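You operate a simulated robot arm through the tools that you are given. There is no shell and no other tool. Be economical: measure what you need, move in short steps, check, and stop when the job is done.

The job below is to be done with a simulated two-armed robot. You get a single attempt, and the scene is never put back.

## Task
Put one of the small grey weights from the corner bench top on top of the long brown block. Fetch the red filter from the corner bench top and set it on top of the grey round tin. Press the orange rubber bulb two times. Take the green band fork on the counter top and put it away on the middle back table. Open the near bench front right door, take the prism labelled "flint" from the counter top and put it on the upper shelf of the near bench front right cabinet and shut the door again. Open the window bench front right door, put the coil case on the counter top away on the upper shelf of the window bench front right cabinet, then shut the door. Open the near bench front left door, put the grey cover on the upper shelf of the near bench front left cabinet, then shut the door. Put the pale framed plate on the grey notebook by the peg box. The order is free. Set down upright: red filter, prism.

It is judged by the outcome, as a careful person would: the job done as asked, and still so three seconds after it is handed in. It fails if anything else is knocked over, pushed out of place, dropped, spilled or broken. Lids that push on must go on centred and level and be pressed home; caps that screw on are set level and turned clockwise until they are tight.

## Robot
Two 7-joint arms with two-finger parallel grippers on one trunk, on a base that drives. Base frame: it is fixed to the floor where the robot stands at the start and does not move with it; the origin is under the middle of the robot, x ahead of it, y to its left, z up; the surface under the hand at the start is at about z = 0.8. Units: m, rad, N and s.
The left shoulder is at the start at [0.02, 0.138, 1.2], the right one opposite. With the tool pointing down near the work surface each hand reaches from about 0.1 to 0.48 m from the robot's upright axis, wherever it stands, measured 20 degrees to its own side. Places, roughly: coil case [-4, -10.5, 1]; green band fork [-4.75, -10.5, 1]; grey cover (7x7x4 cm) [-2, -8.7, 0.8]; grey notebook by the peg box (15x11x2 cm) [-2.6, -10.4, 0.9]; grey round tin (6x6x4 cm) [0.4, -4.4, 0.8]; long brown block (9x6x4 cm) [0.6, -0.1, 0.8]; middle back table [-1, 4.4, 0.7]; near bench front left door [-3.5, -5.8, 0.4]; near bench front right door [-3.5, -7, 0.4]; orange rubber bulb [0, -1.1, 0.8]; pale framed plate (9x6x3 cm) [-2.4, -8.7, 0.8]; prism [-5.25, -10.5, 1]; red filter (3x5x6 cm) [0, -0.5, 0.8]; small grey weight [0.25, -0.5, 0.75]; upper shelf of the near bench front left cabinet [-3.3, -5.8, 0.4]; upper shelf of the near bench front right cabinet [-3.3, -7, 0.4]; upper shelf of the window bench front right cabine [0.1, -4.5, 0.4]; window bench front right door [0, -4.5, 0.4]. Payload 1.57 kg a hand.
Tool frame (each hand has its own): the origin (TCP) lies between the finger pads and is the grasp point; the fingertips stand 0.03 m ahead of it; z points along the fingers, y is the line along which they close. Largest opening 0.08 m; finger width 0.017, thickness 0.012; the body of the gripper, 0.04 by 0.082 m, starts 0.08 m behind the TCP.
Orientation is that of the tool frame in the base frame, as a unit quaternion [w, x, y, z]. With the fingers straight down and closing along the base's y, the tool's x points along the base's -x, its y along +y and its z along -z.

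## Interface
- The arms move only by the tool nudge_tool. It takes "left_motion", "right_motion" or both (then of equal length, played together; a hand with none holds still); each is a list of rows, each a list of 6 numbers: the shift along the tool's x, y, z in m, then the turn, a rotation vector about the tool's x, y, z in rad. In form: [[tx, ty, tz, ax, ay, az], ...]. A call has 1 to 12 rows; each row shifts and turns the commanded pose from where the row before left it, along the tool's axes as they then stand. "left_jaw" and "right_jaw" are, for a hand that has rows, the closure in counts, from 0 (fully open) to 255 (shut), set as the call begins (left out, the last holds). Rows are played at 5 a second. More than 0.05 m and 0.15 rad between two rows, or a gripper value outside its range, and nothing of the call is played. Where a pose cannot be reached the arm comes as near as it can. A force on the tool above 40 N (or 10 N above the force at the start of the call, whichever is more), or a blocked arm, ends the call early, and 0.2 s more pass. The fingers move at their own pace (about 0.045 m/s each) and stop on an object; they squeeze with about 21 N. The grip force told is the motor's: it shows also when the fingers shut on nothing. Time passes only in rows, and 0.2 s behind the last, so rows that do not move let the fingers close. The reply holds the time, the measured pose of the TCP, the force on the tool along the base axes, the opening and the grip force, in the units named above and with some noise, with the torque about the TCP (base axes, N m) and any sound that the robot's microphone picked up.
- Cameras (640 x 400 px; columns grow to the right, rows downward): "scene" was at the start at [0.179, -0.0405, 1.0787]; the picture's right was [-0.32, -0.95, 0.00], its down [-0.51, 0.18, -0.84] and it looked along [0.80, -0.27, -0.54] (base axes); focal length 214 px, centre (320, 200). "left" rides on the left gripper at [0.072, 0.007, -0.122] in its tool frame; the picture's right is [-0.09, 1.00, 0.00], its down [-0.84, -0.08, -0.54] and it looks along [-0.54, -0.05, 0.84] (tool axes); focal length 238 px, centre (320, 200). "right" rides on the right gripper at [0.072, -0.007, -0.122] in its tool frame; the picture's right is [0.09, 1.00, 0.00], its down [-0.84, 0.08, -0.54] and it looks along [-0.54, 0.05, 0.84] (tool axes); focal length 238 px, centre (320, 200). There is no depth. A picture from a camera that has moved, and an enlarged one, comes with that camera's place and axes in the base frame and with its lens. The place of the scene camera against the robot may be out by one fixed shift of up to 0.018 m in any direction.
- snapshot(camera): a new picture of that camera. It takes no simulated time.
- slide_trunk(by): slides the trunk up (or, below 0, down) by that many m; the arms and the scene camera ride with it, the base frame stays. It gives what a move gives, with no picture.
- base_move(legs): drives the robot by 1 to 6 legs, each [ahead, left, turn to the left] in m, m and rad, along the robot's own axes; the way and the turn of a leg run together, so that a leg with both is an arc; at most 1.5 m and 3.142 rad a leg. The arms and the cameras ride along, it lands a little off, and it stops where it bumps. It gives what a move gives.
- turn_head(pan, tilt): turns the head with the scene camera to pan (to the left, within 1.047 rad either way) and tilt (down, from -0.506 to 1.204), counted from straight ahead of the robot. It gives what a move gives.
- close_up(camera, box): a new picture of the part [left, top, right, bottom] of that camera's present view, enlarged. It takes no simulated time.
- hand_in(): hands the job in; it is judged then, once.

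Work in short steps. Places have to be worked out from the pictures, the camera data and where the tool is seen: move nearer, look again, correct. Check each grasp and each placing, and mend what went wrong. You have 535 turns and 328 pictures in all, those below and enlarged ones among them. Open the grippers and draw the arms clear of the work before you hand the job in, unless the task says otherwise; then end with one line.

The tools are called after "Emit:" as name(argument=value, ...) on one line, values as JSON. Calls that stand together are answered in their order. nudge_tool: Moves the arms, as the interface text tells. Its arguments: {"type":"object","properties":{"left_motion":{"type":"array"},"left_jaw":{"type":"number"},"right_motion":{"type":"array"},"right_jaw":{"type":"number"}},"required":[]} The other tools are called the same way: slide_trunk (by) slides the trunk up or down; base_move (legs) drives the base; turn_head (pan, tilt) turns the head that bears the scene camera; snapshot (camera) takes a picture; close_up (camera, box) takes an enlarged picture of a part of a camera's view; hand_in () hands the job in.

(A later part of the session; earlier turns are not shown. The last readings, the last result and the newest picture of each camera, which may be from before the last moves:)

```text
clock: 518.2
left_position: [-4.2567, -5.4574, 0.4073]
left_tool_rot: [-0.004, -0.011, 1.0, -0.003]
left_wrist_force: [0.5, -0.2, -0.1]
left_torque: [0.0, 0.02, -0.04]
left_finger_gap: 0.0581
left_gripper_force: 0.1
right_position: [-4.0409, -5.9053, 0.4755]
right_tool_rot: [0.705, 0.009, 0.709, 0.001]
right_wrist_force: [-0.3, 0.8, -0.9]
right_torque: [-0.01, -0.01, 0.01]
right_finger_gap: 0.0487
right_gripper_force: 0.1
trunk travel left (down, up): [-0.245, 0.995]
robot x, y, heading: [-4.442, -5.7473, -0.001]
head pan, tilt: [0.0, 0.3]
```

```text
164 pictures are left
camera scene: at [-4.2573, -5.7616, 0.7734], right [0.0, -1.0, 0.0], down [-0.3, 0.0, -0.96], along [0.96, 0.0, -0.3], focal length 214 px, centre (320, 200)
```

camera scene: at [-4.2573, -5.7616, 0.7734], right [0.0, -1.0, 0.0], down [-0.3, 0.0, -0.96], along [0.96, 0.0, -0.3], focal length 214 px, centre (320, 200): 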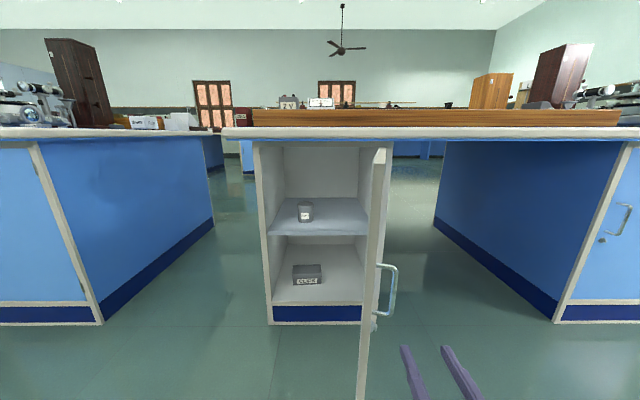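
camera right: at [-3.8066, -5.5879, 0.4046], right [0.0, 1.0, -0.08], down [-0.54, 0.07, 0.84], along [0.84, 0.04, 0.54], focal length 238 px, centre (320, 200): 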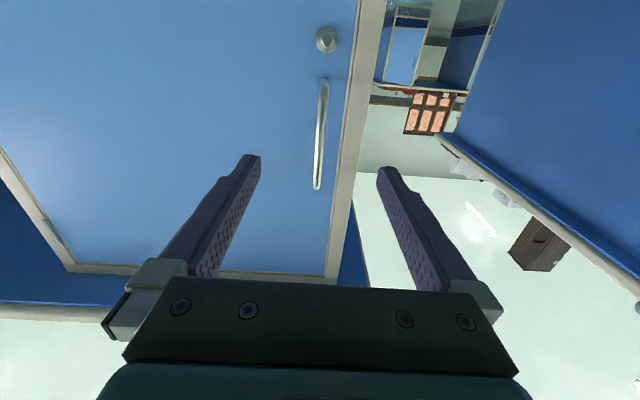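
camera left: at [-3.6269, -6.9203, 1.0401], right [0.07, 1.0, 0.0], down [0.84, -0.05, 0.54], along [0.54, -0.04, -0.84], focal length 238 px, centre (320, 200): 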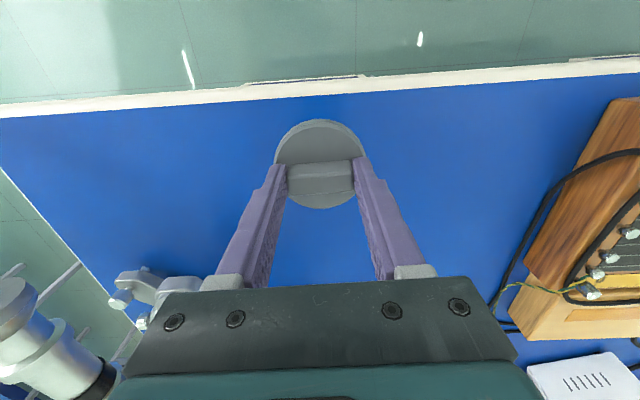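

The door stands ~85° open; on its upper shelf a tin sits at y≈-5.70, so the right part is free. Now I fetch the cover: raise the trunk, pitch the right hand to 50° and go to the strip.

Emit:
slide_trunk(by=0.4)

Emit:
slide_trunk(by=0.13)

Emit:
nudge_tool(right_motion=[[0, 0, 0, 0, 0.14, 0], [0, -0.01, 0, 0, 0.14, 0], [0, -0.02, 0, 0, 0.14, 0], [0, -0.02, 0, 0, 0.14, 0], [0, -0.02, 0, 0, 0.138, 0], [0, 0, 0, 0, 0, 0]], right_jaw=0)

Emit:
base_move(legs=[[0, -0.98, 0], [0.35, 0, 0]])

Emit:
snapshot(camera="right")

```text
clock: 522.0
left_position: [-4.2575, -5.4582, 0.8069]
left_tool_rot: [-0.005, -0.011, 1.0, -0.003]
left_wrist_force: [-0.3, 0.2, -0.6]
left_torque: [0.02, 0.0, 0.01]
left_finger_gap: 0.0582
left_gripper_force: 0.1
right_position: [-4.0419, -5.906, 0.8747]
right_tool_rot: [0.705, 0.008, 0.709, 0.002]
right_wrist_force: [-0.7, -0.1, 0.0]
right_torque: [0.03, 0.01, 0.02]
right_finger_gap: 0.0486
right_gripper_force: 0.0
trunk travel left (down, up): [-0.645, 0.595]
robot x, y, heading: [-4.4478, -5.7493, -0.005]
head pan, tilt: [0.0, 0.3]
```

```text
clock: 523.6
left_position: [-4.2574, -5.4583, 0.9365]
left_tool_rot: [-0.005, -0.011, 1.0, -0.004]
left_wrist_force: [1.2, 0.3, 0.3]
left_torque: [0.03, 0.0, 0.0]
left_finger_gap: 0.0581
left_gripper_force: 0.1
right_position: [-4.0421, -5.906, 1.0058]
right_tool_rot: [0.705, 0.009, 0.709, 0.001]
right_wrist_force: [-0.1, 0.8, -0.2]
right_torque: [0.05, -0.01, 0.02]
right_finger_gap: 0.0486
right_gripper_force: 0.0
trunk travel left (down, up): [-0.775, 0.465]
robot x, y, heading: [-4.4481, -5.7496, -0.0]
head pan, tilt: [0.0, 0.3]
```

```text
clock: 525.0
left_position: [-4.2562, -5.4585, 0.9364]
left_tool_rot: [-0.005, -0.011, 1.0, -0.003]
left_wrist_force: [0.3, 0.4, -0.1]
left_torque: [-0.03, -0.01, 0.02]
left_finger_gap: 0.058
left_gripper_force: 0.0
right_position: [-4.042, -5.9744, 1.0037]
right_tool_rot: [0.42, 0.007, 0.907, 0.004]
right_wrist_force: [0.1, -1.4, 0.5]
right_torque: [0.01, -0.01, 0.01]
right_finger_gap: 0.0799
right_gripper_force: 0.0
trunk travel left (down, up): [-0.775, 0.465]
robot x, y, heading: [-4.4457, -5.7521, -0.005]
head pan, tilt: [0.0, 0.3]
```

```text
clock: 531.9
left_position: [-3.9161, -6.4194, 0.9382]
left_tool_rot: [-0.005, -0.008, 1.0, -0.003]
left_wrist_force: [0.0, 0.7, 0.3]
left_torque: [-0.03, 0.0, 0.02]
left_finger_gap: 0.058
left_gripper_force: 0.0
right_position: [-3.7063, -6.9375, 1.0031]
right_tool_rot: [0.419, 0.01, 0.908, 0.004]
right_wrist_force: [0.0, -0.1, 0.3]
right_torque: [-0.01, 0.01, -0.02]
right_finger_gap: 0.0799
right_gripper_force: 0.0
trunk travel left (down, up): [-0.775, 0.465]
robot x, y, heading: [-4.1117, -6.7079, -0.012]
head pan, tilt: [0.0, 0.3]
```

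```text
163 pictures are left
camera right: at [-3.8454, -6.9412, 1.0278], right [-0.04, 1.0, -0.06], down [0.13, 0.06, 0.99], along [0.99, 0.04, -0.13], focal length 238 px, centre (320, 200)
```

right: 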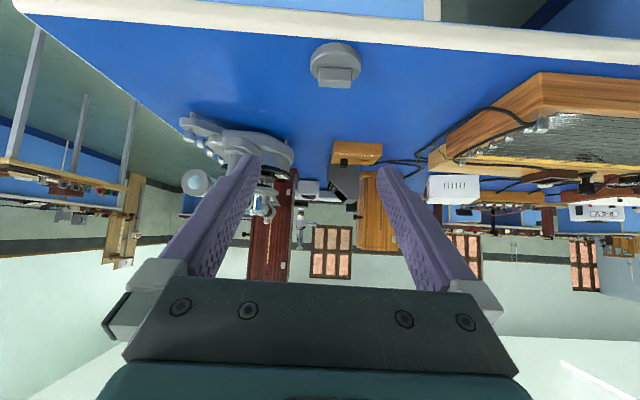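

The knob is at about (-3.56, -6.922). I drive 0.1 forward, and bring the pitched hand onto its approach line.

Emit:
base_move(legs=[[0.1, 0, 0.012]])

Emit:
nudge_tool(right_motion=[[0.035, 0.007, 0, 0, 0, 0], [0.035, 0.007, 0, 0, 0, 0], [0.031, 0, 0, 0, 0, 0], [0, 0, 0.03, 0, 0, 0], [0, 0, 0.03, 0, 0, 0], [0, 0, 0, 0, 0, 0]], right_jaw=50)

Emit:
snapshot(camera="right")

```text
clock: 533.0
left_position: [-3.8185, -6.4169, 0.9366]
left_tool_rot: [-0.005, -0.013, 1.0, -0.002]
left_wrist_force: [0.6, 0.2, 0.4]
left_torque: [-0.03, 0.01, 0.04]
left_finger_gap: 0.0581
left_gripper_force: 0.1
right_position: [-3.6021, -6.9327, 1.003]
right_tool_rot: [0.419, 0.005, 0.908, 0.006]
right_wrist_force: [-0.1, -0.3, -0.1]
right_torque: [0.0, -0.02, -0.02]
right_finger_gap: 0.0799
right_gripper_force: 0.1
trunk travel left (down, up): [-0.775, 0.465]
robot x, y, heading: [-4.0054, -6.7107, -0.006]
head pan, tilt: [0.0, 0.3]
```

```text
clock: 534.4
left_position: [-3.8189, -6.4176, 0.9355]
left_tool_rot: [-0.005, -0.013, 1.0, -0.003]
left_wrist_force: [0.1, 0.0, 0.4]
left_torque: [0.06, 0.0, 0.01]
left_finger_gap: 0.058
left_gripper_force: 0.1
right_position: [-3.6224, -6.9186, 0.8882]
right_tool_rot: [0.419, 0.006, 0.908, 0.005]
right_wrist_force: [0.3, -0.7, -0.1]
right_torque: [0.02, 0.02, -0.03]
right_finger_gap: 0.0642
right_gripper_force: 0.0
trunk travel left (down, up): [-0.775, 0.465]
robot x, y, heading: [-4.0076, -6.7104, -0.001]
head pan, tilt: [0.0, 0.3]
```

```text
162 pictures are left
camera right: at [-3.7619, -6.9239, 0.9124], right [-0.05, 1.0, -0.06], down [0.13, 0.06, 0.99], along [0.99, 0.05, -0.13], focal length 238 px, centre (320, 200)
```

right: 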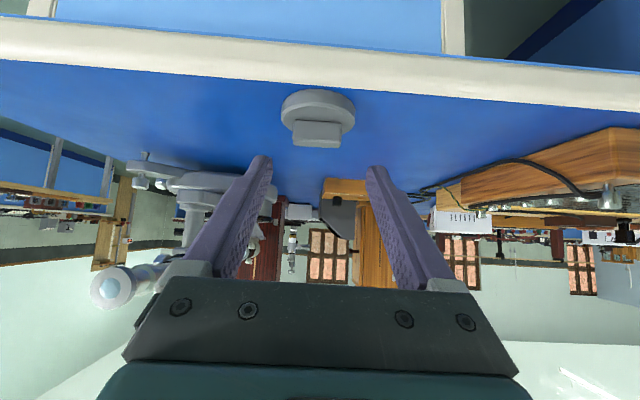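

Aligned. I advance 5 cm along the tool.

Emit:
nudge_tool(right_motion=[[0.005, -0.001, 0.02, 0, 0, 0], [0.004, 0, 0.02, 0, 0, 0], [0, 0, 0.012, 0, 0, 0], [0, 0, 0, 0, 0, 0]])

Emit:
snapshot(camera="right")

```text
clock: 535.4
left_position: [-3.8191, -6.4171, 0.9371]
left_tool_rot: [-0.005, -0.012, 1.0, -0.003]
left_wrist_force: [0.3, -1.0, 0.7]
left_torque: [0.0, 0.01, 0.02]
left_finger_gap: 0.0579
left_gripper_force: 0.2
right_position: [-3.6048, -6.9182, 0.8625]
right_tool_rot: [0.419, 0.006, 0.908, 0.005]
right_wrist_force: [-0.5, 0.2, 0.6]
right_torque: [0.0, 0.0, 0.01]
right_finger_gap: 0.0644
right_gripper_force: 0.1
right hand out of reach, approached as far as the arm can: row 2, 3
trunk travel left (down, up): [-0.775, 0.465]
robot x, y, heading: [-4.0033, -6.7097, -0.006]
head pan, tilt: [0.0, 0.3]
```

```text
161 pictures are left
camera right: at [-3.7444, -6.9239, 0.8874], right [-0.05, 1.0, -0.06], down [0.13, 0.06, 0.99], along [0.99, 0.05, -0.13], focal length 238 px, centre (320, 200)
```

right: 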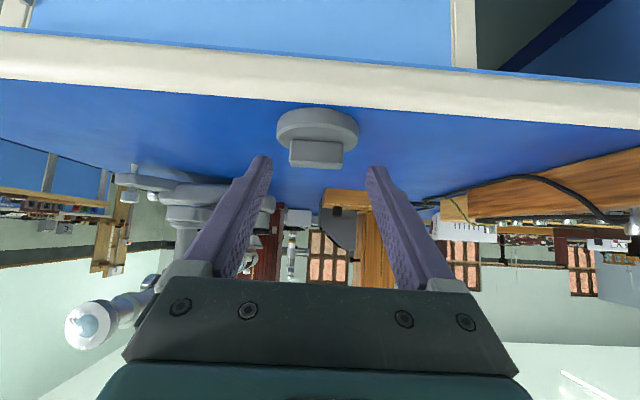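

Reach limit again; base 2.3 cm forward and trunk 2 cm down.

Emit:
base_move(legs=[[0.023, -0.002, 0]])

Emit:
slide_trunk(by=-0.018)

Emit:
snapshot(camera="right")

```text
clock: 536.2
left_position: [-3.7953, -6.4194, 0.936]
left_tool_rot: [-0.006, -0.013, 1.0, -0.003]
left_wrist_force: [0.1, 0.5, -0.7]
left_torque: [0.01, -0.02, 0.0]
left_finger_gap: 0.0581
left_gripper_force: 0.1
right_position: [-3.5818, -6.9209, 0.8637]
right_tool_rot: [0.42, 0.005, 0.908, 0.005]
right_wrist_force: [-0.2, 0.6, -0.3]
right_torque: [-0.02, -0.03, -0.03]
right_finger_gap: 0.0642
right_gripper_force: 0.1
trunk travel left (down, up): [-0.775, 0.465]
robot x, y, heading: [-3.9862, -6.7103, 0.0]
head pan, tilt: [0.0, 0.3]
```

```text
clock: 536.9
left_position: [-3.7946, -6.42, 0.9187]
left_tool_rot: [-0.005, -0.012, 1.0, -0.003]
left_wrist_force: [0.4, -0.8, 0.2]
left_torque: [-0.02, 0.03, -0.01]
left_finger_gap: 0.0581
left_gripper_force: 0.1
right_position: [-3.5822, -6.9205, 0.8444]
right_tool_rot: [0.42, 0.006, 0.908, 0.005]
right_wrist_force: [0.3, -0.8, 0.3]
right_torque: [-0.02, 0.0, 0.01]
right_finger_gap: 0.0644
right_gripper_force: 0.0
trunk travel left (down, up): [-0.757, 0.483]
robot x, y, heading: [-3.9842, -6.7115, -0.003]
head pan, tilt: [0.0, 0.3]
```

```text
160 pictures are left
camera right: at [-3.7214, -6.926, 0.8693], right [-0.05, 1.0, -0.06], down [0.13, 0.06, 0.99], along [0.99, 0.05, -0.13], focal length 238 px, centre (320, 200)
```

right: 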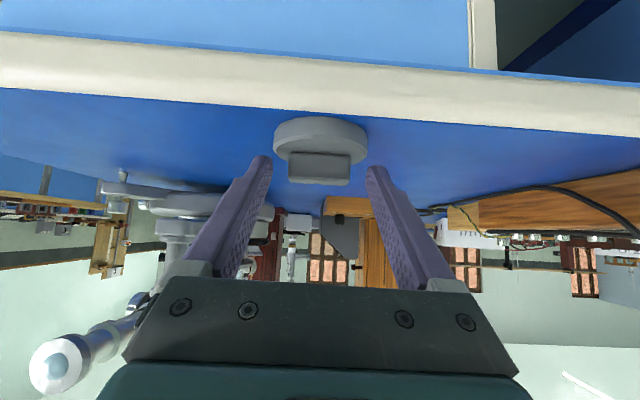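

The knob is between the pads. I close and lift by the trunk.

Emit:
nudge_tool(right_motion=[[0, 0, 0, 0, 0, 0], [0, 0, 0, 0, 0, 0], [0, 0, 0, 0, 0, 0]], right_jaw=255)

Emit:
slide_trunk(by=0.07)

Emit:
snapshot(camera="right")

```text
clock: 537.7
left_position: [-3.7953, -6.4183, 0.9192]
left_tool_rot: [-0.005, -0.013, 1.0, -0.003]
left_wrist_force: [0.0, -0.5, 0.1]
left_torque: [0.04, 0.0, -0.01]
left_finger_gap: 0.0578
left_gripper_force: 0.2
right_position: [-3.582, -6.9205, 0.8441]
right_tool_rot: [0.419, 0.005, 0.908, 0.006]
right_wrist_force: [0.6, 0.2, 0.8]
right_torque: [-0.01, -0.02, 0.04]
right_finger_gap: 0.0433
right_gripper_force: 20.8
trunk travel left (down, up): [-0.757, 0.483]
robot x, y, heading: [-3.9843, -6.7077, -0.005]
head pan, tilt: [0.0, 0.3]
```

```text
clock: 538.8
left_position: [-3.7946, -6.4199, 0.9888]
left_tool_rot: [-0.005, -0.014, 1.0, -0.003]
left_wrist_force: [0.0, 0.1, -0.2]
left_torque: [-0.02, 0.02, 0.02]
left_finger_gap: 0.0577
left_gripper_force: 0.0
right_position: [-3.5817, -6.921, 0.9154]
right_tool_rot: [0.419, 0.006, 0.908, 0.005]
right_wrist_force: [0.1, -0.6, -0.5]
right_torque: [0.01, 0.05, -0.01]
right_finger_gap: 0.0431
right_gripper_force: 21.2
trunk travel left (down, up): [-0.827, 0.413]
robot x, y, heading: [-3.9825, -6.7114, -0.004]
head pan, tilt: [0.0, 0.3]
```

```text
159 pictures are left
camera right: at [-3.7216, -6.926, 0.9393], right [-0.05, 1.0, -0.06], down [0.13, 0.06, 0.99], along [0.99, 0.05, -0.13], focal length 238 px, centre (320, 200)
```

right: 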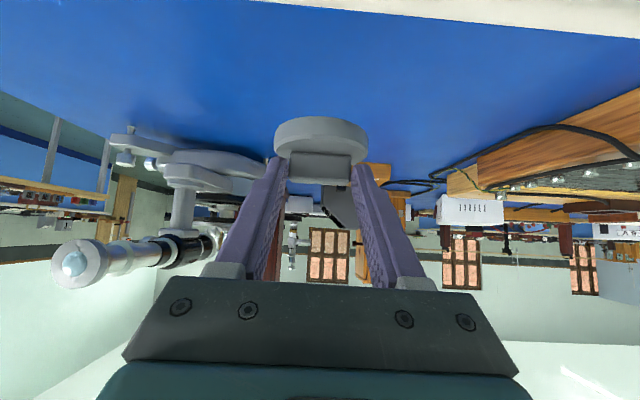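

The cover is held. I back off, go left to the left cabinet, lower the trunk and raise the hand to shelf height.

Emit:
base_move(legs=[[-0.46, 0, 0.004], [0, 1.07, 0]])

Emit:
slide_trunk(by=-0.4)

Emit:
slide_trunk(by=-0.127)

Emit:
nudge_tool(right_motion=[[-0.0255, 0, -0.0215, 0, 0, 0], [-0.0255, 0, -0.0215, 0, 0, 0], [-0.0255, 0, -0.0215, 0, 0, 0], [-0.0255, 0, -0.0215, 0, 0, 0], [0, 0, 0, 0, 0, 0]])

Emit:
turn_head(pan=-0.2, tilt=0.5)

Emit:
snapshot(camera="scene")

```text
clock: 546.6
left_position: [-4.2617, -5.36, 0.9891]
left_tool_rot: [-0.006, -0.01, 1.0, -0.003]
left_wrist_force: [-0.1, 0.1, 0.7]
left_torque: [-0.02, -0.01, 0.01]
left_finger_gap: 0.0579
left_gripper_force: 0.0
right_position: [-4.052, -5.8616, 0.9159]
right_tool_rot: [0.42, 0.008, 0.908, 0.004]
right_wrist_force: [0.0, -0.7, -0.7]
right_torque: [0.03, -0.01, -0.02]
right_finger_gap: 0.0429
right_gripper_force: 20.8
trunk travel left (down, up): [-0.827, 0.413]
robot x, y, heading: [-4.451, -5.6495, -0.006]
head pan, tilt: [0.0, 0.3]
```

```text
clock: 550.4
left_position: [-4.2613, -5.3594, 0.589]
left_tool_rot: [-0.005, -0.01, 1.0, -0.004]
left_wrist_force: [-0.4, -0.5, -0.7]
left_torque: [-0.01, 0.01, 0.0]
left_finger_gap: 0.058
left_gripper_force: 0.0
right_position: [-4.0509, -5.8632, 0.5145]
right_tool_rot: [0.419, 0.008, 0.908, 0.004]
right_wrist_force: [-0.1, 0.3, -0.8]
right_torque: [0.04, 0.0, 0.02]
right_finger_gap: 0.0432
right_gripper_force: 20.9
trunk travel left (down, up): [-0.427, 0.813]
robot x, y, heading: [-4.4524, -5.653, -0.008]
head pan, tilt: [0.0, 0.3]
```

```text
clock: 552.0
left_position: [-4.261, -5.3598, 0.4613]
left_tool_rot: [-0.005, -0.01, 1.0, -0.004]
left_wrist_force: [-0.2, -1.3, 0.6]
left_torque: [0.0, -0.03, 0.0]
left_finger_gap: 0.058
left_gripper_force: 0.1
right_position: [-4.0509, -5.8618, 0.3867]
right_tool_rot: [0.419, 0.008, 0.908, 0.005]
right_wrist_force: [-0.1, 0.2, -1.4]
right_torque: [0.03, 0.04, 0.02]
right_finger_gap: 0.0429
right_gripper_force: 21.3
trunk travel left (down, up): [-0.3, 0.94]
robot x, y, heading: [-4.451, -5.6544, -0.009]
head pan, tilt: [0.0, 0.3]
```

```text
clock: 553.2
left_position: [-4.2623, -5.3584, 0.4612]
left_tool_rot: [-0.006, -0.01, 1.0, -0.004]
left_wrist_force: [0.8, 0.2, -0.2]
left_torque: [-0.02, -0.05, 0.02]
left_finger_gap: 0.0579
left_gripper_force: 0.0
right_position: [-4.0502, -5.8644, 0.5195]
right_tool_rot: [0.419, 0.007, 0.908, 0.005]
right_wrist_force: [-0.3, 1.3, 0.1]
right_torque: [0.01, 0.02, 0.0]
right_finger_gap: 0.0433
right_gripper_force: 21.1
trunk travel left (down, up): [-0.3, 0.94]
robot x, y, heading: [-4.448, -5.6528, -0.008]
head pan, tilt: [0.0, 0.3]
```

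```text
clock: 553.9
left_position: [-4.2617, -5.3601, 0.4621]
left_tool_rot: [-0.005, -0.009, 1.0, -0.003]
left_wrist_force: [-0.5, -0.4, 0.0]
left_torque: [-0.01, 0.03, -0.01]
left_finger_gap: 0.0581
left_gripper_force: 0.0
right_position: [-4.0489, -5.864, 0.5197]
right_tool_rot: [0.42, 0.009, 0.908, 0.004]
right_wrist_force: [0.6, 0.0, -0.2]
right_torque: [0.02, 0.02, -0.04]
right_finger_gap: 0.0427
right_gripper_force: 21.0
trunk travel left (down, up): [-0.3, 0.94]
robot x, y, heading: [-4.4504, -5.6468, -0.004]
head pan, tilt: [-0.201, 0.499]
```

```text
158 pictures are left
camera scene: at [-4.2679, -5.682, 0.8099], right [-0.21, -0.98, 0.0], down [-0.47, 0.1, -0.88], along [0.86, -0.18, -0.48], focal length 214 px, centre (320, 200)
```

scene: 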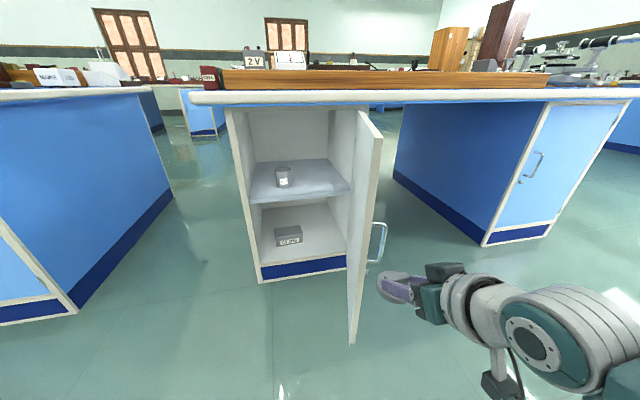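

The door stands ~71°, its edge in my hand's lane. I'll push it wider with the free left hand: extend it, strafe right, go in, and push.

Emit:
nudge_tool(left_motion=[[-0.04, 0, 0, 0, 0, 0], [-0.04, 0, 0, 0, 0, 0], [-0.04, 0, 0, 0, 0, 0], [-0.04, 0, 0, 0, 0, 0], [-0.04, 0, 0, 0, 0, 0], [0, 0, 0, 0, 0, 0]], left_jaw=255)

Emit:
base_move(legs=[[0, -0.4, 0], [0.2, 0, 0]])

Emit:
turn_head(pan=0.3, tilt=0.5)

Emit:
snapshot(camera="scene")

```text
clock: 555.3
left_position: [-4.0625, -5.3567, 0.4598]
left_tool_rot: [-0.006, -0.009, 1.0, -0.003]
left_wrist_force: [-0.2, 0.2, -1.4]
left_torque: [0.0, -0.05, -0.02]
left_finger_gap: 0.0
left_gripper_force: 21.0
right_position: [-4.0509, -5.8633, 0.5188]
right_tool_rot: [0.419, 0.009, 0.908, 0.004]
right_wrist_force: [0.7, 0.9, 0.5]
right_torque: [0.0, 0.0, -0.01]
right_finger_gap: 0.0431
right_gripper_force: 20.6
trunk travel left (down, up): [-0.3, 0.94]
robot x, y, heading: [-4.45, -5.6524, -0.008]
head pan, tilt: [-0.201, 0.499]
```

```text
clock: 559.0
left_position: [-3.8709, -5.7634, 0.4594]
left_tool_rot: [-0.006, -0.01, 1.0, -0.003]
left_wrist_force: [0.2, 0.3, -0.2]
left_torque: [-0.02, 0.0, -0.02]
left_finger_gap: 0.0001
left_gripper_force: 20.4
right_position: [-3.8584, -6.271, 0.5207]
right_tool_rot: [0.418, 0.01, 0.908, 0.003]
right_wrist_force: [0.0, 1.0, 0.2]
right_torque: [0.01, 0.0, -0.03]
right_finger_gap: 0.0432
right_gripper_force: 21.0
trunk travel left (down, up): [-0.3, 0.94]
robot x, y, heading: [-4.258, -6.058, -0.005]
head pan, tilt: [-0.201, 0.499]
```

```text
clock: 560.0
left_position: [-3.8702, -5.7634, 0.4594]
left_tool_rot: [-0.007, -0.009, 1.0, -0.003]
left_wrist_force: [-1.0, 0.1, 0.3]
left_torque: [0.01, 0.0, 0.01]
left_finger_gap: 0.0
left_gripper_force: 21.2
right_position: [-3.8581, -6.2716, 0.5193]
right_tool_rot: [0.419, 0.008, 0.908, 0.004]
right_wrist_force: [0.0, -1.3, -0.7]
right_torque: [-0.02, 0.04, 0.01]
right_finger_gap: 0.0431
right_gripper_force: 21.1
trunk travel left (down, up): [-0.3, 0.94]
robot x, y, heading: [-4.2583, -6.0607, -0.008]
head pan, tilt: [0.3, 0.499]
```

```text
157 pictures are left
camera scene: at [-4.0782, -6.0439, 0.8098], right [0.29, -0.96, 0.0], down [-0.46, -0.14, -0.88], along [0.84, 0.25, -0.48], focal length 214 px, centre (320, 200)
```

scene: 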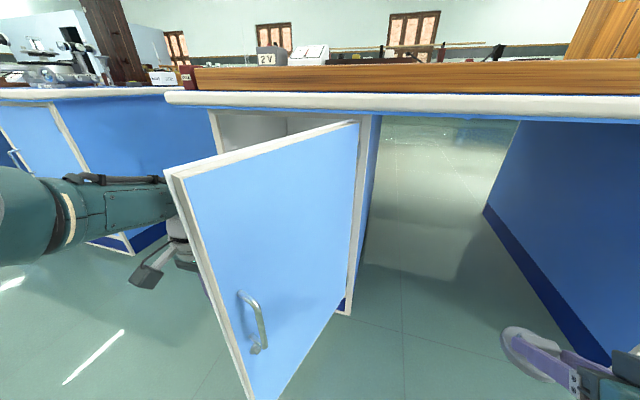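

The left hand is behind the door. I strafe right in short legs to push it wider.

Emit:
base_move(legs=[[0, -0.05, 0], [0, -0.05, 0], [0, -0.05, 0], [0, -0.05, 0]])

Emit:
snapshot(camera="scene")

```text
clock: 562.5
left_position: [-3.8712, -5.9611, 0.4605]
left_tool_rot: [-0.006, -0.01, 1.0, -0.002]
left_wrist_force: [-0.1, 0.6, 0.0]
left_torque: [0.04, 0.01, 0.03]
left_finger_gap: 0.0002
left_gripper_force: 20.9
right_position: [-3.8597, -6.4701, 0.5201]
right_tool_rot: [0.419, 0.009, 0.908, 0.004]
right_wrist_force: [-0.1, 0.3, -0.2]
right_torque: [0.03, 0.0, 0.03]
right_finger_gap: 0.0429
right_gripper_force: 21.6
trunk travel left (down, up): [-0.3, 0.94]
robot x, y, heading: [-4.2601, -6.2566, -0.011]
head pan, tilt: [0.3, 0.499]
```

```text
156 pictures are left
camera scene: at [-4.0797, -6.2427, 0.8099], right [0.29, -0.96, 0.0], down [-0.46, -0.14, -0.88], along [0.84, 0.25, -0.48], focal length 214 px, centre (320, 200)
```

scene: 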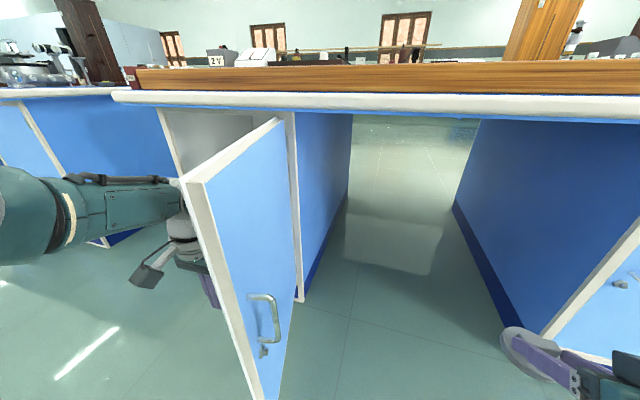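

It moves. Another 12 cm.

Emit:
base_move(legs=[[0, -0.05, 0], [0, -0.05, 0], [0, -0.04, 0]])

Emit:
snapshot(camera="scene")

```text
clock: 563.5
left_position: [-3.874, -5.995, 0.4608]
left_tool_rot: [-0.006, -0.018, 1.0, 0.005]
left_wrist_force: [0.1, 0.9, -0.3]
left_torque: [-0.13, -0.09, 0.01]
left_finger_gap: 0.0
left_gripper_force: 21.1
right_position: [-3.8612, -6.515, 0.5181]
right_tool_rot: [0.419, 0.008, 0.908, 0.004]
right_wrist_force: [1.1, -0.2, -0.5]
right_torque: [-0.01, -0.01, 0.0]
right_finger_gap: 0.0431
right_gripper_force: 20.8
trunk travel left (down, up): [-0.3, 0.94]
robot x, y, heading: [-4.2619, -6.2992, -0.005]
head pan, tilt: [0.3, 0.499]
stopped in leg 1: the force on the tool passed its limit at 51 N (the readings are from after the stop); the commanded pose is now the measured one
```

```text
155 pictures are left
camera scene: at [-4.0802, -6.287, 0.8098], right [0.29, -0.96, 0.0], down [-0.46, -0.14, -0.88], along [0.84, 0.25, -0.48], focal length 214 px, centre (320, 200)
```

scene: 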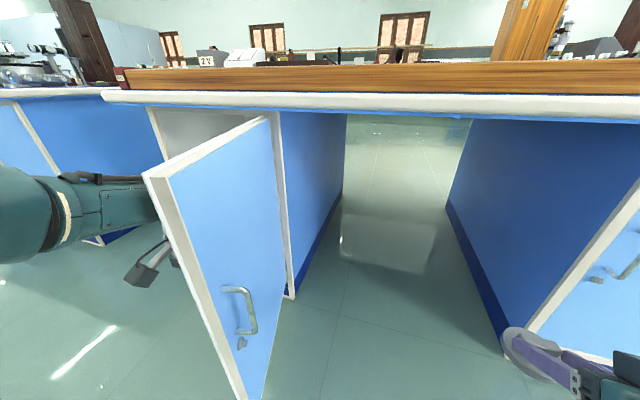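

The door's edge is now at y≈-6.04 (about 90°). I back out, retract the left hand, and return to the cabinet lane.

Emit:
base_move(legs=[[-0.22, 0, 0], [0, 0.67, 0]])

Emit:
nudge_tool(left_motion=[[0.04, 0, 0, 0, 0, 0], [0.04, 0, 0, 0, 0, 0], [0.04, 0, 0, 0, 0, 0], [0.04, 0, 0, 0, 0, 0], [0.04, 0, 0, 0, 0, 0], [0, 0, 0, 0, 0, 0]])

Emit:
turn_head(pan=-0.2, tilt=0.5)

Emit:
snapshot(camera="scene")

```text
clock: 568.4
left_position: [-4.0933, -5.3228, 0.4595]
left_tool_rot: [-0.005, -0.021, 1.0, 0.005]
left_wrist_force: [0.2, 0.4, 0.5]
left_torque: [-0.01, 0.01, -0.01]
left_finger_gap: 0.0001
left_gripper_force: 21.0
right_position: [-4.0761, -5.8425, 0.5199]
right_tool_rot: [0.419, 0.004, 0.908, 0.006]
right_wrist_force: [0.5, -0.6, 0.0]
right_torque: [0.04, -0.03, -0.02]
right_finger_gap: 0.043
right_gripper_force: 21.2
trunk travel left (down, up): [-0.3, 0.94]
robot x, y, heading: [-4.4787, -5.629, -0.002]
head pan, tilt: [0.3, 0.499]
```

```text
clock: 569.8
left_position: [-4.2914, -5.331, 0.4612]
left_tool_rot: [-0.004, -0.02, 1.0, 0.005]
left_wrist_force: [0.2, 0.0, 0.1]
left_torque: [0.03, 0.03, -0.01]
left_finger_gap: 0.0002
left_gripper_force: 21.1
right_position: [-4.0752, -5.8428, 0.5196]
right_tool_rot: [0.419, 0.004, 0.908, 0.006]
right_wrist_force: [-0.7, 0.6, -1.0]
right_torque: [0.02, 0.02, 0.05]
right_finger_gap: 0.0431
right_gripper_force: 20.3
trunk travel left (down, up): [-0.3, 0.94]
robot x, y, heading: [-4.4794, -5.6314, 0.001]
head pan, tilt: [0.3, 0.499]
```

```text
clock: 570.8
left_position: [-4.2943, -5.3317, 0.4612]
left_tool_rot: [-0.005, -0.021, 1.0, 0.005]
left_wrist_force: [1.0, 0.3, -0.7]
left_torque: [0.02, 0.04, -0.01]
left_finger_gap: 0.0
left_gripper_force: 21.0
right_position: [-4.0757, -5.8425, 0.5183]
right_tool_rot: [0.419, 0.003, 0.908, 0.006]
right_wrist_force: [-0.7, 0.0, -0.9]
right_torque: [0.01, -0.01, -0.01]
right_finger_gap: 0.0426
right_gripper_force: 21.0
trunk travel left (down, up): [-0.3, 0.94]
robot x, y, heading: [-4.4779, -5.6277, -0.001]
head pan, tilt: [-0.201, 0.499]
```

```text
154 pictures are left
camera scene: at [-4.2956, -5.6609, 0.8099], right [-0.2, -0.98, 0.0], down [-0.47, 0.09, -0.88], along [0.86, -0.17, -0.48], focal length 214 px, centre (320, 200)
```

scene: 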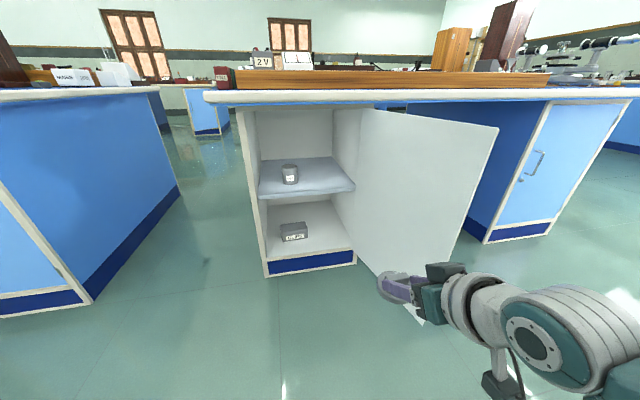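

The door is wide now. I drive 0.56 forward with the cover toward the shelf's free right half.

Emit:
base_move(legs=[[0.3, -0.01, 0], [0.26, 0, 0]])

Emit:
snapshot(camera="right")

Emit:
snapshot(camera="scene")

```text
clock: 574.3
left_position: [-3.7329, -5.3416, 0.4619]
left_tool_rot: [-0.006, -0.019, 1.0, 0.005]
left_wrist_force: [-0.1, 0.7, -0.2]
left_torque: [-0.04, 0.02, 0.0]
left_finger_gap: 0.0001
left_gripper_force: 21.2
right_position: [-3.5164, -5.8505, 0.5197]
right_tool_rot: [0.418, 0.005, 0.908, 0.006]
right_wrist_force: [0.6, 0.3, -1.2]
right_torque: [0.01, 0.03, 0.01]
right_finger_gap: 0.043
right_gripper_force: 21.5
trunk travel left (down, up): [-0.3, 0.94]
robot x, y, heading: [-3.9193, -5.6421, -0.001]
head pan, tilt: [-0.201, 0.499]
```

```text
153 pictures are left
camera right: at [-3.656, -5.8572, 0.5444], right [-0.06, 1.0, -0.06], down [0.13, 0.06, 0.99], along [0.99, 0.05, -0.13], focal length 238 px, centre (320, 200)
```

right: 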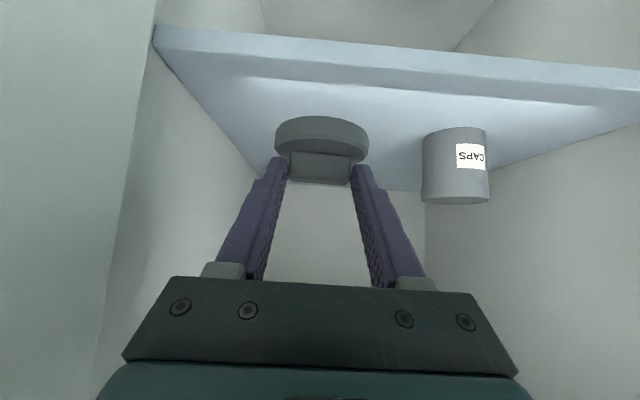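

```text
152 pictures are left
camera scene: at [-3.7363, -5.6698, 0.8098], right [-0.2, -0.98, 0.0], down [-0.47, 0.1, -0.88], along [0.86, -0.17, -0.48], focal length 214 px, centre (320, 200)
```

scene: 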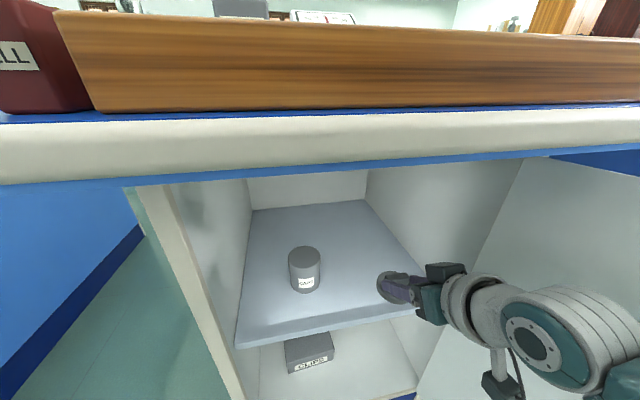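

Clear. I extend 8 cm in and lower to just above the shelf.

Emit:
nudge_tool(right_motion=[[-0.0182, 0, 0.0217, 0, 0, 0], [-0.0182, 0, 0.0217, 0, 0, 0], [-0.0175, 0, 0.0209, 0, 0, 0], [0.0153, 0, 0.0129, 0, 0, 0], [0.0153, 0, 0.0129, 0, 0, 0], [0, 0, 0, 0, 0, 0]])

Emit:
nudge_tool(right_motion=[[0.0038, 0, 0.0032, 0, 0, 0], [0.0038, 0, 0.0032, 0, 0, 0], [0.0023, 0, 0.0019, 0, 0, 0], [0, 0, 0, 0, 0, 0]])

Emit:
snapshot(camera="right")

```text
clock: 575.7
left_position: [-3.7345, -5.3394, 0.4615]
left_tool_rot: [-0.007, -0.02, 1.0, 0.005]
left_wrist_force: [-0.1, 0.4, 0.1]
left_torque: [0.03, 0.02, 0.04]
left_finger_gap: 0.0
left_gripper_force: 20.7
right_position: [-3.4332, -5.8517, 0.4791]
right_tool_rot: [0.419, 0.004, 0.908, 0.006]
right_wrist_force: [-0.7, 0.7, -0.6]
right_torque: [0.03, 0.03, -0.01]
right_finger_gap: 0.0429
right_gripper_force: 21.1
trunk travel left (down, up): [-0.3, 0.94]
robot x, y, heading: [-3.9192, -5.641, 0.001]
head pan, tilt: [-0.201, 0.499]
```

```text
clock: 576.7
left_position: [-3.7323, -5.3412, 0.462]
left_tool_rot: [-0.005, -0.02, 1.0, 0.006]
left_wrist_force: [-0.1, -0.2, 0.7]
left_torque: [0.02, 0.0, -0.01]
left_finger_gap: 0.0002
left_gripper_force: 20.6
right_position: [-3.4293, -5.8504, 0.4686]
right_tool_rot: [0.422, 0.005, 0.907, 0.006]
right_wrist_force: [-3.5, 1.4, 18.5]
right_torque: [-0.02, -0.49, 0.08]
right_finger_gap: 0.0433
right_gripper_force: 20.9
trunk travel left (down, up): [-0.3, 0.94]
robot x, y, heading: [-3.9212, -5.6388, -0.002]
head pan, tilt: [-0.201, 0.499]
```

```text
151 pictures are left
camera right: at [-3.5685, -5.8569, 0.4923], right [-0.06, 1.0, -0.06], down [0.12, 0.06, 0.99], along [0.99, 0.05, -0.13], focal length 238 px, centre (320, 200)
```

right: 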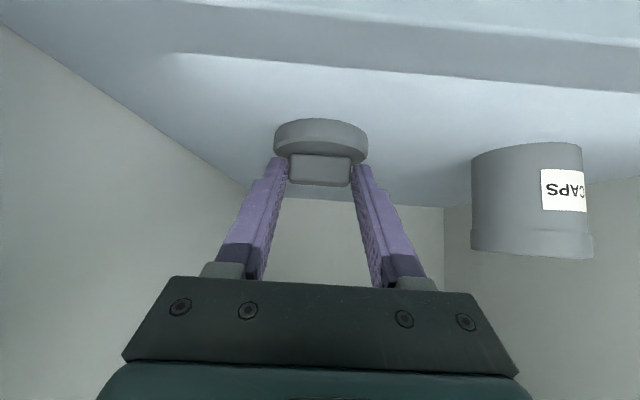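

The cover touches the shelf. I release and withdraw straight back, then look.

Emit:
nudge_tool(right_motion=[[0, 0, 0, 0, 0, 0], [0, 0, 0, 0, 0, 0], [0, 0, 0, 0, 0, 0], [0, 0, 0, 0, 0, 0]], right_jaw=40)

Emit:
nudge_tool(right_motion=[[0.0129, 0, -0.0153, 0, 0, 0], [0.0193, 0, -0.023, 0, 0, 0], [0.0193, 0, -0.023, 0, 0, 0], [0, 0, 0, 0, 0, 0]])

Emit:
snapshot(camera="right")

```text
clock: 577.7
left_position: [-3.7335, -5.3403, 0.4619]
left_tool_rot: [-0.005, -0.02, 1.0, 0.006]
left_wrist_force: [0.6, -0.1, -1.0]
left_torque: [0.0, 0.01, 0.0]
left_finger_gap: 0.0
left_gripper_force: 21.1
right_position: [-3.4315, -5.8515, 0.4658]
right_tool_rot: [0.418, 0.005, 0.908, 0.006]
right_wrist_force: [0.0, 1.4, 2.5]
right_torque: [-0.09, -0.05, 0.02]
right_finger_gap: 0.0666
right_gripper_force: 0.1
trunk travel left (down, up): [-0.3, 0.94]
robot x, y, heading: [-3.92, -5.6398, -0.002]
head pan, tilt: [-0.201, 0.499]
```

```text
clock: 578.7
left_position: [-3.7319, -5.3399, 0.462]
left_tool_rot: [-0.005, -0.02, 1.0, 0.006]
left_wrist_force: [-1.4, -0.5, -0.4]
left_torque: [-0.01, -0.02, 0.02]
left_finger_gap: 0.0001
left_gripper_force: 21.1
right_position: [-3.5131, -5.8511, 0.4681]
right_tool_rot: [0.419, 0.004, 0.908, 0.005]
right_wrist_force: [0.1, -0.1, -0.1]
right_torque: [-0.01, 0.01, -0.04]
right_finger_gap: 0.0675
right_gripper_force: 0.0
trunk travel left (down, up): [-0.3, 0.94]
robot x, y, heading: [-3.9194, -5.6414, 0.002]
head pan, tilt: [-0.201, 0.499]
```

```text
150 pictures are left
camera right: at [-3.6523, -5.8571, 0.4929], right [-0.05, 1.0, -0.06], down [0.13, 0.06, 0.99], along [0.99, 0.05, -0.13], focal length 238 px, centre (320, 200)
```

right: 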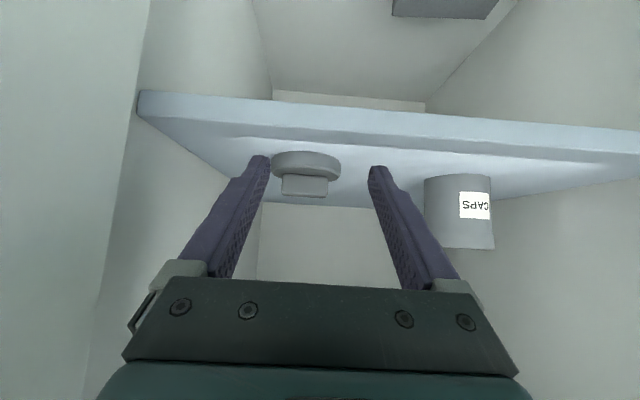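

The cover lies flat on the upper shelf. Now I shut this door: close jaws, back out, go round its outer side.

Emit:
nudge_tool(right_motion=[[0, 0, 0, 0, 0, 0], [0, 0, 0, 0, 0, 0]], right_jaw=255)

Emit:
base_move(legs=[[-0.56, 0, 0], [0, -0.65, 0], [0.2, 0, 0]])

Emit:
snapshot(camera="scene")

```text
clock: 579.3
left_position: [-3.7332, -5.3411, 0.4613]
left_tool_rot: [-0.005, -0.02, 1.0, 0.005]
left_wrist_force: [-0.3, 0.1, 0.5]
left_torque: [-0.01, -0.01, 0.02]
left_finger_gap: 0.0
left_gripper_force: 21.3
right_position: [-3.5129, -5.8517, 0.4678]
right_tool_rot: [0.419, 0.005, 0.908, 0.005]
right_wrist_force: [-0.6, -0.1, 0.4]
right_torque: [0.02, 0.0, -0.01]
right_finger_gap: 0.0155
right_gripper_force: 0.3
trunk travel left (down, up): [-0.3, 0.94]
robot x, y, heading: [-3.9201, -5.6409, 0.001]
head pan, tilt: [-0.201, 0.499]
```

```text
clock: 587.0
left_position: [-4.0976, -5.9913, 0.46]
left_tool_rot: [-0.007, -0.031, 0.999, 0.005]
left_wrist_force: [0.1, -0.1, 0.7]
left_torque: [0.02, 0.0, 0.0]
left_finger_gap: 0.0
left_gripper_force: 21.5
right_position: [-3.8676, -6.4958, 0.467]
right_tool_rot: [0.419, -0.005, 0.908, 0.01]
right_wrist_force: [0.8, 0.1, 0.1]
right_torque: [-0.03, 0.01, -0.02]
right_finger_gap: 0.0002
right_gripper_force: 21.0
trunk travel left (down, up): [-0.3, 0.94]
robot x, y, heading: [-4.2826, -6.2935, 0.023]
head pan, tilt: [-0.201, 0.499]
```

```text
149 pictures are left
camera scene: at [-4.0941, -6.3195, 0.8098], right [-0.18, -0.98, 0.0], down [-0.47, 0.09, -0.88], along [0.86, -0.16, -0.48], focal length 214 px, centre (320, 200)
```

scene: 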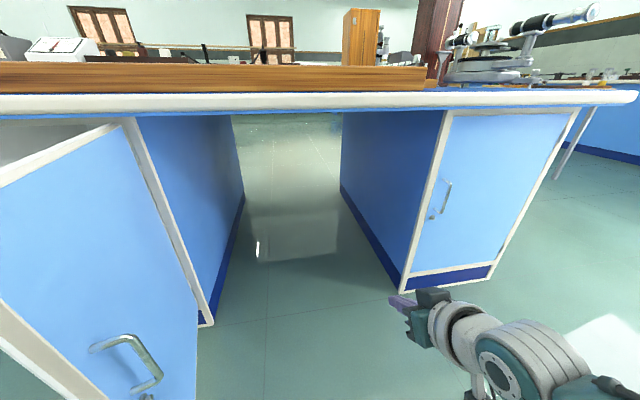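

I strafe left with the closed hand to swing the door toward shut.

Emit:
base_move(legs=[[0, 0.24, -0.023], [0, 0.06, 0], [0, 0.07, 0], [0, 0.08, 0], [0, 0.08, 0]])

Emit:
snapshot(camera="scene")

```text
clock: 591.2
left_position: [-4.0931, -5.4693, 0.4607]
left_tool_rot: [-0.008, -0.016, 1.0, 0.005]
left_wrist_force: [0.2, -0.5, -0.6]
left_torque: [-0.01, -0.02, 0.01]
left_finger_gap: 0.0001
left_gripper_force: 21.4
right_position: [-3.879, -5.9815, 0.4651]
right_tool_rot: [0.415, 0.009, 0.91, 0.002]
right_wrist_force: [-11.4, 0.9, -2.2]
right_torque: [-0.13, -0.86, 0.23]
right_finger_gap: 0.0
right_gripper_force: 20.4
trunk travel left (down, up): [-0.3, 0.94]
robot x, y, heading: [-4.2796, -5.7691, -0.006]
head pan, tilt: [-0.201, 0.499]
```

```text
148 pictures are left
camera scene: at [-4.0979, -5.7973, 0.8091], right [-0.21, -0.98, 0.0], down [-0.47, 0.1, -0.88], along [0.86, -0.18, -0.48], focal length 214 px, centre (320, 200)
```

scene: 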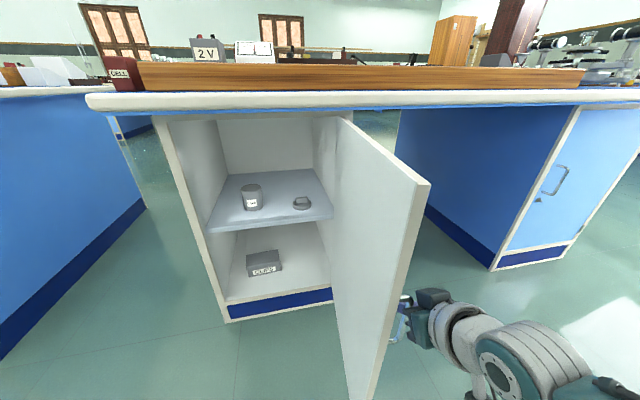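

The hand is pushing on the handle; the door is at ~75°. I continue diagonally left and forward.

Emit:
base_move(legs=[[0.0, 0.07, 0], [0.03, 0.07, 0], [0.05, 0.06, 0], [0.05, 0.05, 0]])

Emit:
snapshot(camera="scene")

```text
clock: 594.1
left_position: [-3.9579, -5.2207, 0.4604]
left_tool_rot: [-0.006, -0.015, 1.0, 0.005]
left_wrist_force: [0.4, 0.3, -0.1]
left_torque: [-0.03, -0.02, -0.02]
left_finger_gap: 0.0
left_gripper_force: 20.7
right_position: [-3.7433, -5.7326, 0.4677]
right_tool_rot: [0.418, 0.008, 0.909, 0.003]
right_wrist_force: [0.2, 0.2, 0.1]
right_torque: [-0.03, 0.02, 0.02]
right_finger_gap: 0.0
right_gripper_force: 21.3
trunk travel left (down, up): [-0.3, 0.94]
robot x, y, heading: [-4.145, -5.516, -0.006]
head pan, tilt: [-0.201, 0.499]
```

```text
147 pictures are left
camera scene: at [-3.9634, -5.5492, 0.8099], right [-0.21, -0.98, 0.0], down [-0.47, 0.1, -0.88], along [0.86, -0.18, -0.48], focal length 214 px, centre (320, 200)
```

scene: 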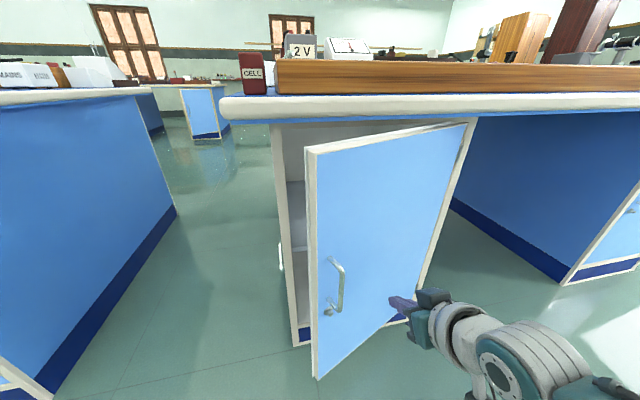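

~25° left. I push on forward to shut it.

Emit:
base_move(legs=[[0.07, 0.07, 0], [0.06, 0.03, 0], [0.04, 0, 0], [0.03, 0, 0], [0.02, 0, 0]])

Emit:
snapshot(camera="scene")

```text
clock: 596.9
left_position: [-3.7619, -5.1217, 0.4613]
left_tool_rot: [-0.007, -0.015, 1.0, 0.005]
left_wrist_force: [0.1, 0.8, 0.0]
left_torque: [0.01, -0.03, 0.0]
left_finger_gap: 0.0003
left_gripper_force: 21.0
right_position: [-3.5573, -5.634, 0.457]
right_tool_rot: [0.403, 0.008, 0.915, 0.003]
right_wrist_force: [-9.8, -1.0, 3.4]
right_torque: [0.01, 0.02, 0.04]
right_finger_gap: 0.0002
right_gripper_force: 21.5
trunk travel left (down, up): [-0.3, 0.94]
robot x, y, heading: [-3.949, -5.4163, -0.008]
head pan, tilt: [-0.201, 0.499]
stopped in leg 4: the force on the tool passed its limit at 88 N (the readings are from after the stop); the commanded pose is now the measured one
```

```text
146 pictures are left
camera scene: at [-3.7675, -5.4507, 0.8093], right [-0.21, -0.98, 0.0], down [-0.47, 0.1, -0.88], along [0.86, -0.18, -0.48], focal length 214 px, centre (320, 200)
```

scene: 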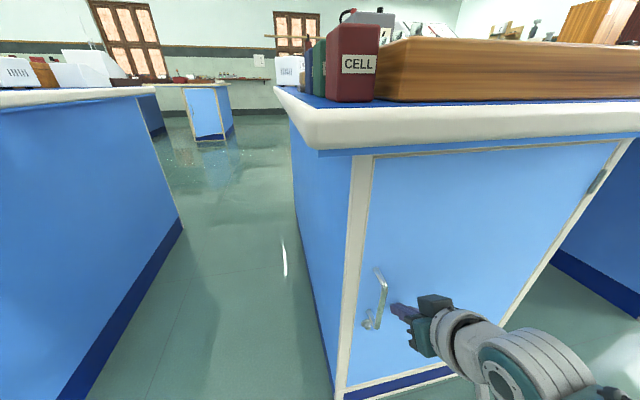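

The door is shut. Next the coil case and fork at the counter: I back off, raise the trunk, strafe along to y≈-9.4 and face the counter.

Emit:
base_move(legs=[[-0.2, 0, 0.008]])

Emit:
slide_trunk(by=0.4)

Emit:
slide_trunk(by=0.15)

Emit:
base_move(legs=[[0, -1.3, 0], [0, -1.3, 0]])

Emit:
base_move(legs=[[0, -1.3, 0], [0, 0, -1.57]])

Emit:
turn_head(pan=0, tilt=0.5)

Emit:
snapshot(camera="scene")

```text
clock: 598.5
left_position: [-3.9604, -5.1192, 0.4623]
left_tool_rot: [-0.004, -0.021, 1.0, 0.005]
left_wrist_force: [-0.1, -0.8, 0.1]
left_torque: [0.01, 0.0, -0.03]
left_finger_gap: 0.0001
left_gripper_force: 21.0
right_position: [-3.748, -5.6299, 0.4595]
right_tool_rot: [0.406, 0.004, 0.914, 0.004]
right_wrist_force: [0.1, -0.4, 1.0]
right_torque: [-0.01, 0.01, -0.03]
right_finger_gap: 0.0
right_gripper_force: 21.1
trunk travel left (down, up): [-0.3, 0.94]
robot x, y, heading: [-4.1479, -5.4213, 0.003]
head pan, tilt: [-0.201, 0.499]
```

```text
clock: 602.4
left_position: [-3.9606, -5.1184, 0.8616]
left_tool_rot: [-0.004, -0.021, 1.0, 0.006]
left_wrist_force: [0.9, 0.1, 0.0]
left_torque: [0.03, -0.01, -0.02]
left_finger_gap: 0.0003
left_gripper_force: 21.0
right_position: [-3.7493, -5.6286, 0.86]
right_tool_rot: [0.406, 0.004, 0.914, 0.004]
right_wrist_force: [-0.2, 0.1, -0.2]
right_torque: [0.02, 0.01, 0.0]
right_finger_gap: 0.0001
right_gripper_force: 21.2
trunk travel left (down, up): [-0.7, 0.54]
robot x, y, heading: [-4.1506, -5.4166, -0.002]
head pan, tilt: [-0.201, 0.499]
```

```text
clock: 604.1
left_position: [-3.9615, -5.1194, 1.0118]
left_tool_rot: [-0.005, -0.021, 1.0, 0.006]
left_wrist_force: [-0.7, 0.3, 0.5]
left_torque: [0.01, 0.02, 0.0]
left_finger_gap: 0.0001
left_gripper_force: 21.0
right_position: [-3.7503, -5.6294, 1.0102]
right_tool_rot: [0.406, 0.004, 0.914, 0.004]
right_wrist_force: [-0.7, -0.7, 0.4]
right_torque: [0.0, -0.01, 0.03]
right_finger_gap: 0.0
right_gripper_force: 21.0
trunk travel left (down, up): [-0.85, 0.39]
robot x, y, heading: [-4.15, -5.4173, -0.001]
head pan, tilt: [-0.201, 0.499]
```

```text
clock: 616.9
left_position: [-3.9332, -7.7445, 1.0114]
left_tool_rot: [-0.005, -0.028, 1.0, 0.005]
left_wrist_force: [0.2, -0.1, 0.1]
left_torque: [-0.03, 0.02, -0.01]
left_finger_gap: 0.0
left_gripper_force: 21.2
right_position: [-3.7156, -8.252, 1.0102]
right_tool_rot: [0.406, -0.002, 0.914, 0.007]
right_wrist_force: [-0.1, 0.2, -0.3]
right_torque: [-0.02, 0.01, 0.0]
right_finger_gap: 0.0
right_gripper_force: 20.8
trunk travel left (down, up): [-0.85, 0.39]
robot x, y, heading: [-4.1155, -8.0468, 0.017]
head pan, tilt: [-0.201, 0.499]
```

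```text
clock: 627.2
left_position: [-3.8047, -9.5172, 1.011]
left_tool_rot: [0.0, 0.686, 0.728, 0.007]
left_wrist_force: [0.0, 0.7, -0.7]
left_torque: [0.0, 0.02, 0.02]
left_finger_gap: 0.0
left_gripper_force: 21.0
right_position: [-4.3113, -9.7378, 1.009]
right_tool_rot: [0.292, 0.643, 0.649, -0.282]
right_wrist_force: [-0.2, 0.7, 0.4]
right_torque: [0.0, 0.02, 0.0]
right_finger_gap: 0.0
right_gripper_force: 21.1
trunk travel left (down, up): [-0.85, 0.39]
robot x, y, heading: [-4.1066, -9.3338, -1.551]
head pan, tilt: [-0.201, 0.499]
```

```text
clock: 627.9
left_position: [-3.8042, -9.5181, 1.0118]
left_tool_rot: [0.0, 0.686, 0.727, 0.007]
left_wrist_force: [0.0, 0.8, -0.6]
left_torque: [-0.02, 0.0, 0.04]
left_finger_gap: 0.0001
left_gripper_force: 20.9
right_position: [-4.3108, -9.738, 1.0082]
right_tool_rot: [0.292, 0.644, 0.649, -0.281]
right_wrist_force: [-0.1, -0.1, -0.2]
right_torque: [-0.01, 0.01, 0.01]
right_finger_gap: 0.0001
right_gripper_force: 20.3
trunk travel left (down, up): [-0.85, 0.39]
robot x, y, heading: [-4.1064, -9.3382, -1.552]
head pan, tilt: [0.0, 0.499]
```

```text
145 pictures are left
camera scene: at [-4.1087, -9.5385, 1.3599], right [-1.0, -0.02, 0.0], down [-0.01, 0.48, -0.88], along [0.02, -0.88, -0.48], focal length 214 px, centre (320, 200)
```

scene: 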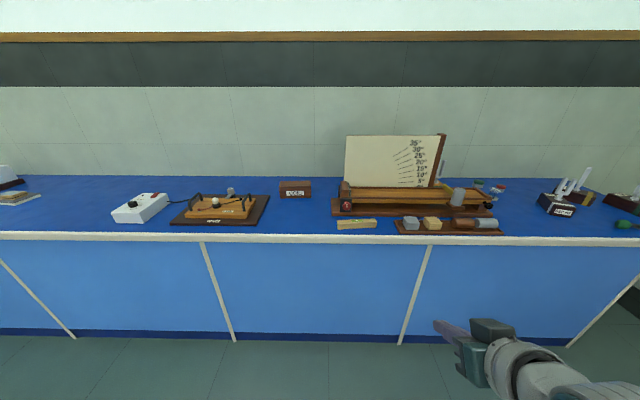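

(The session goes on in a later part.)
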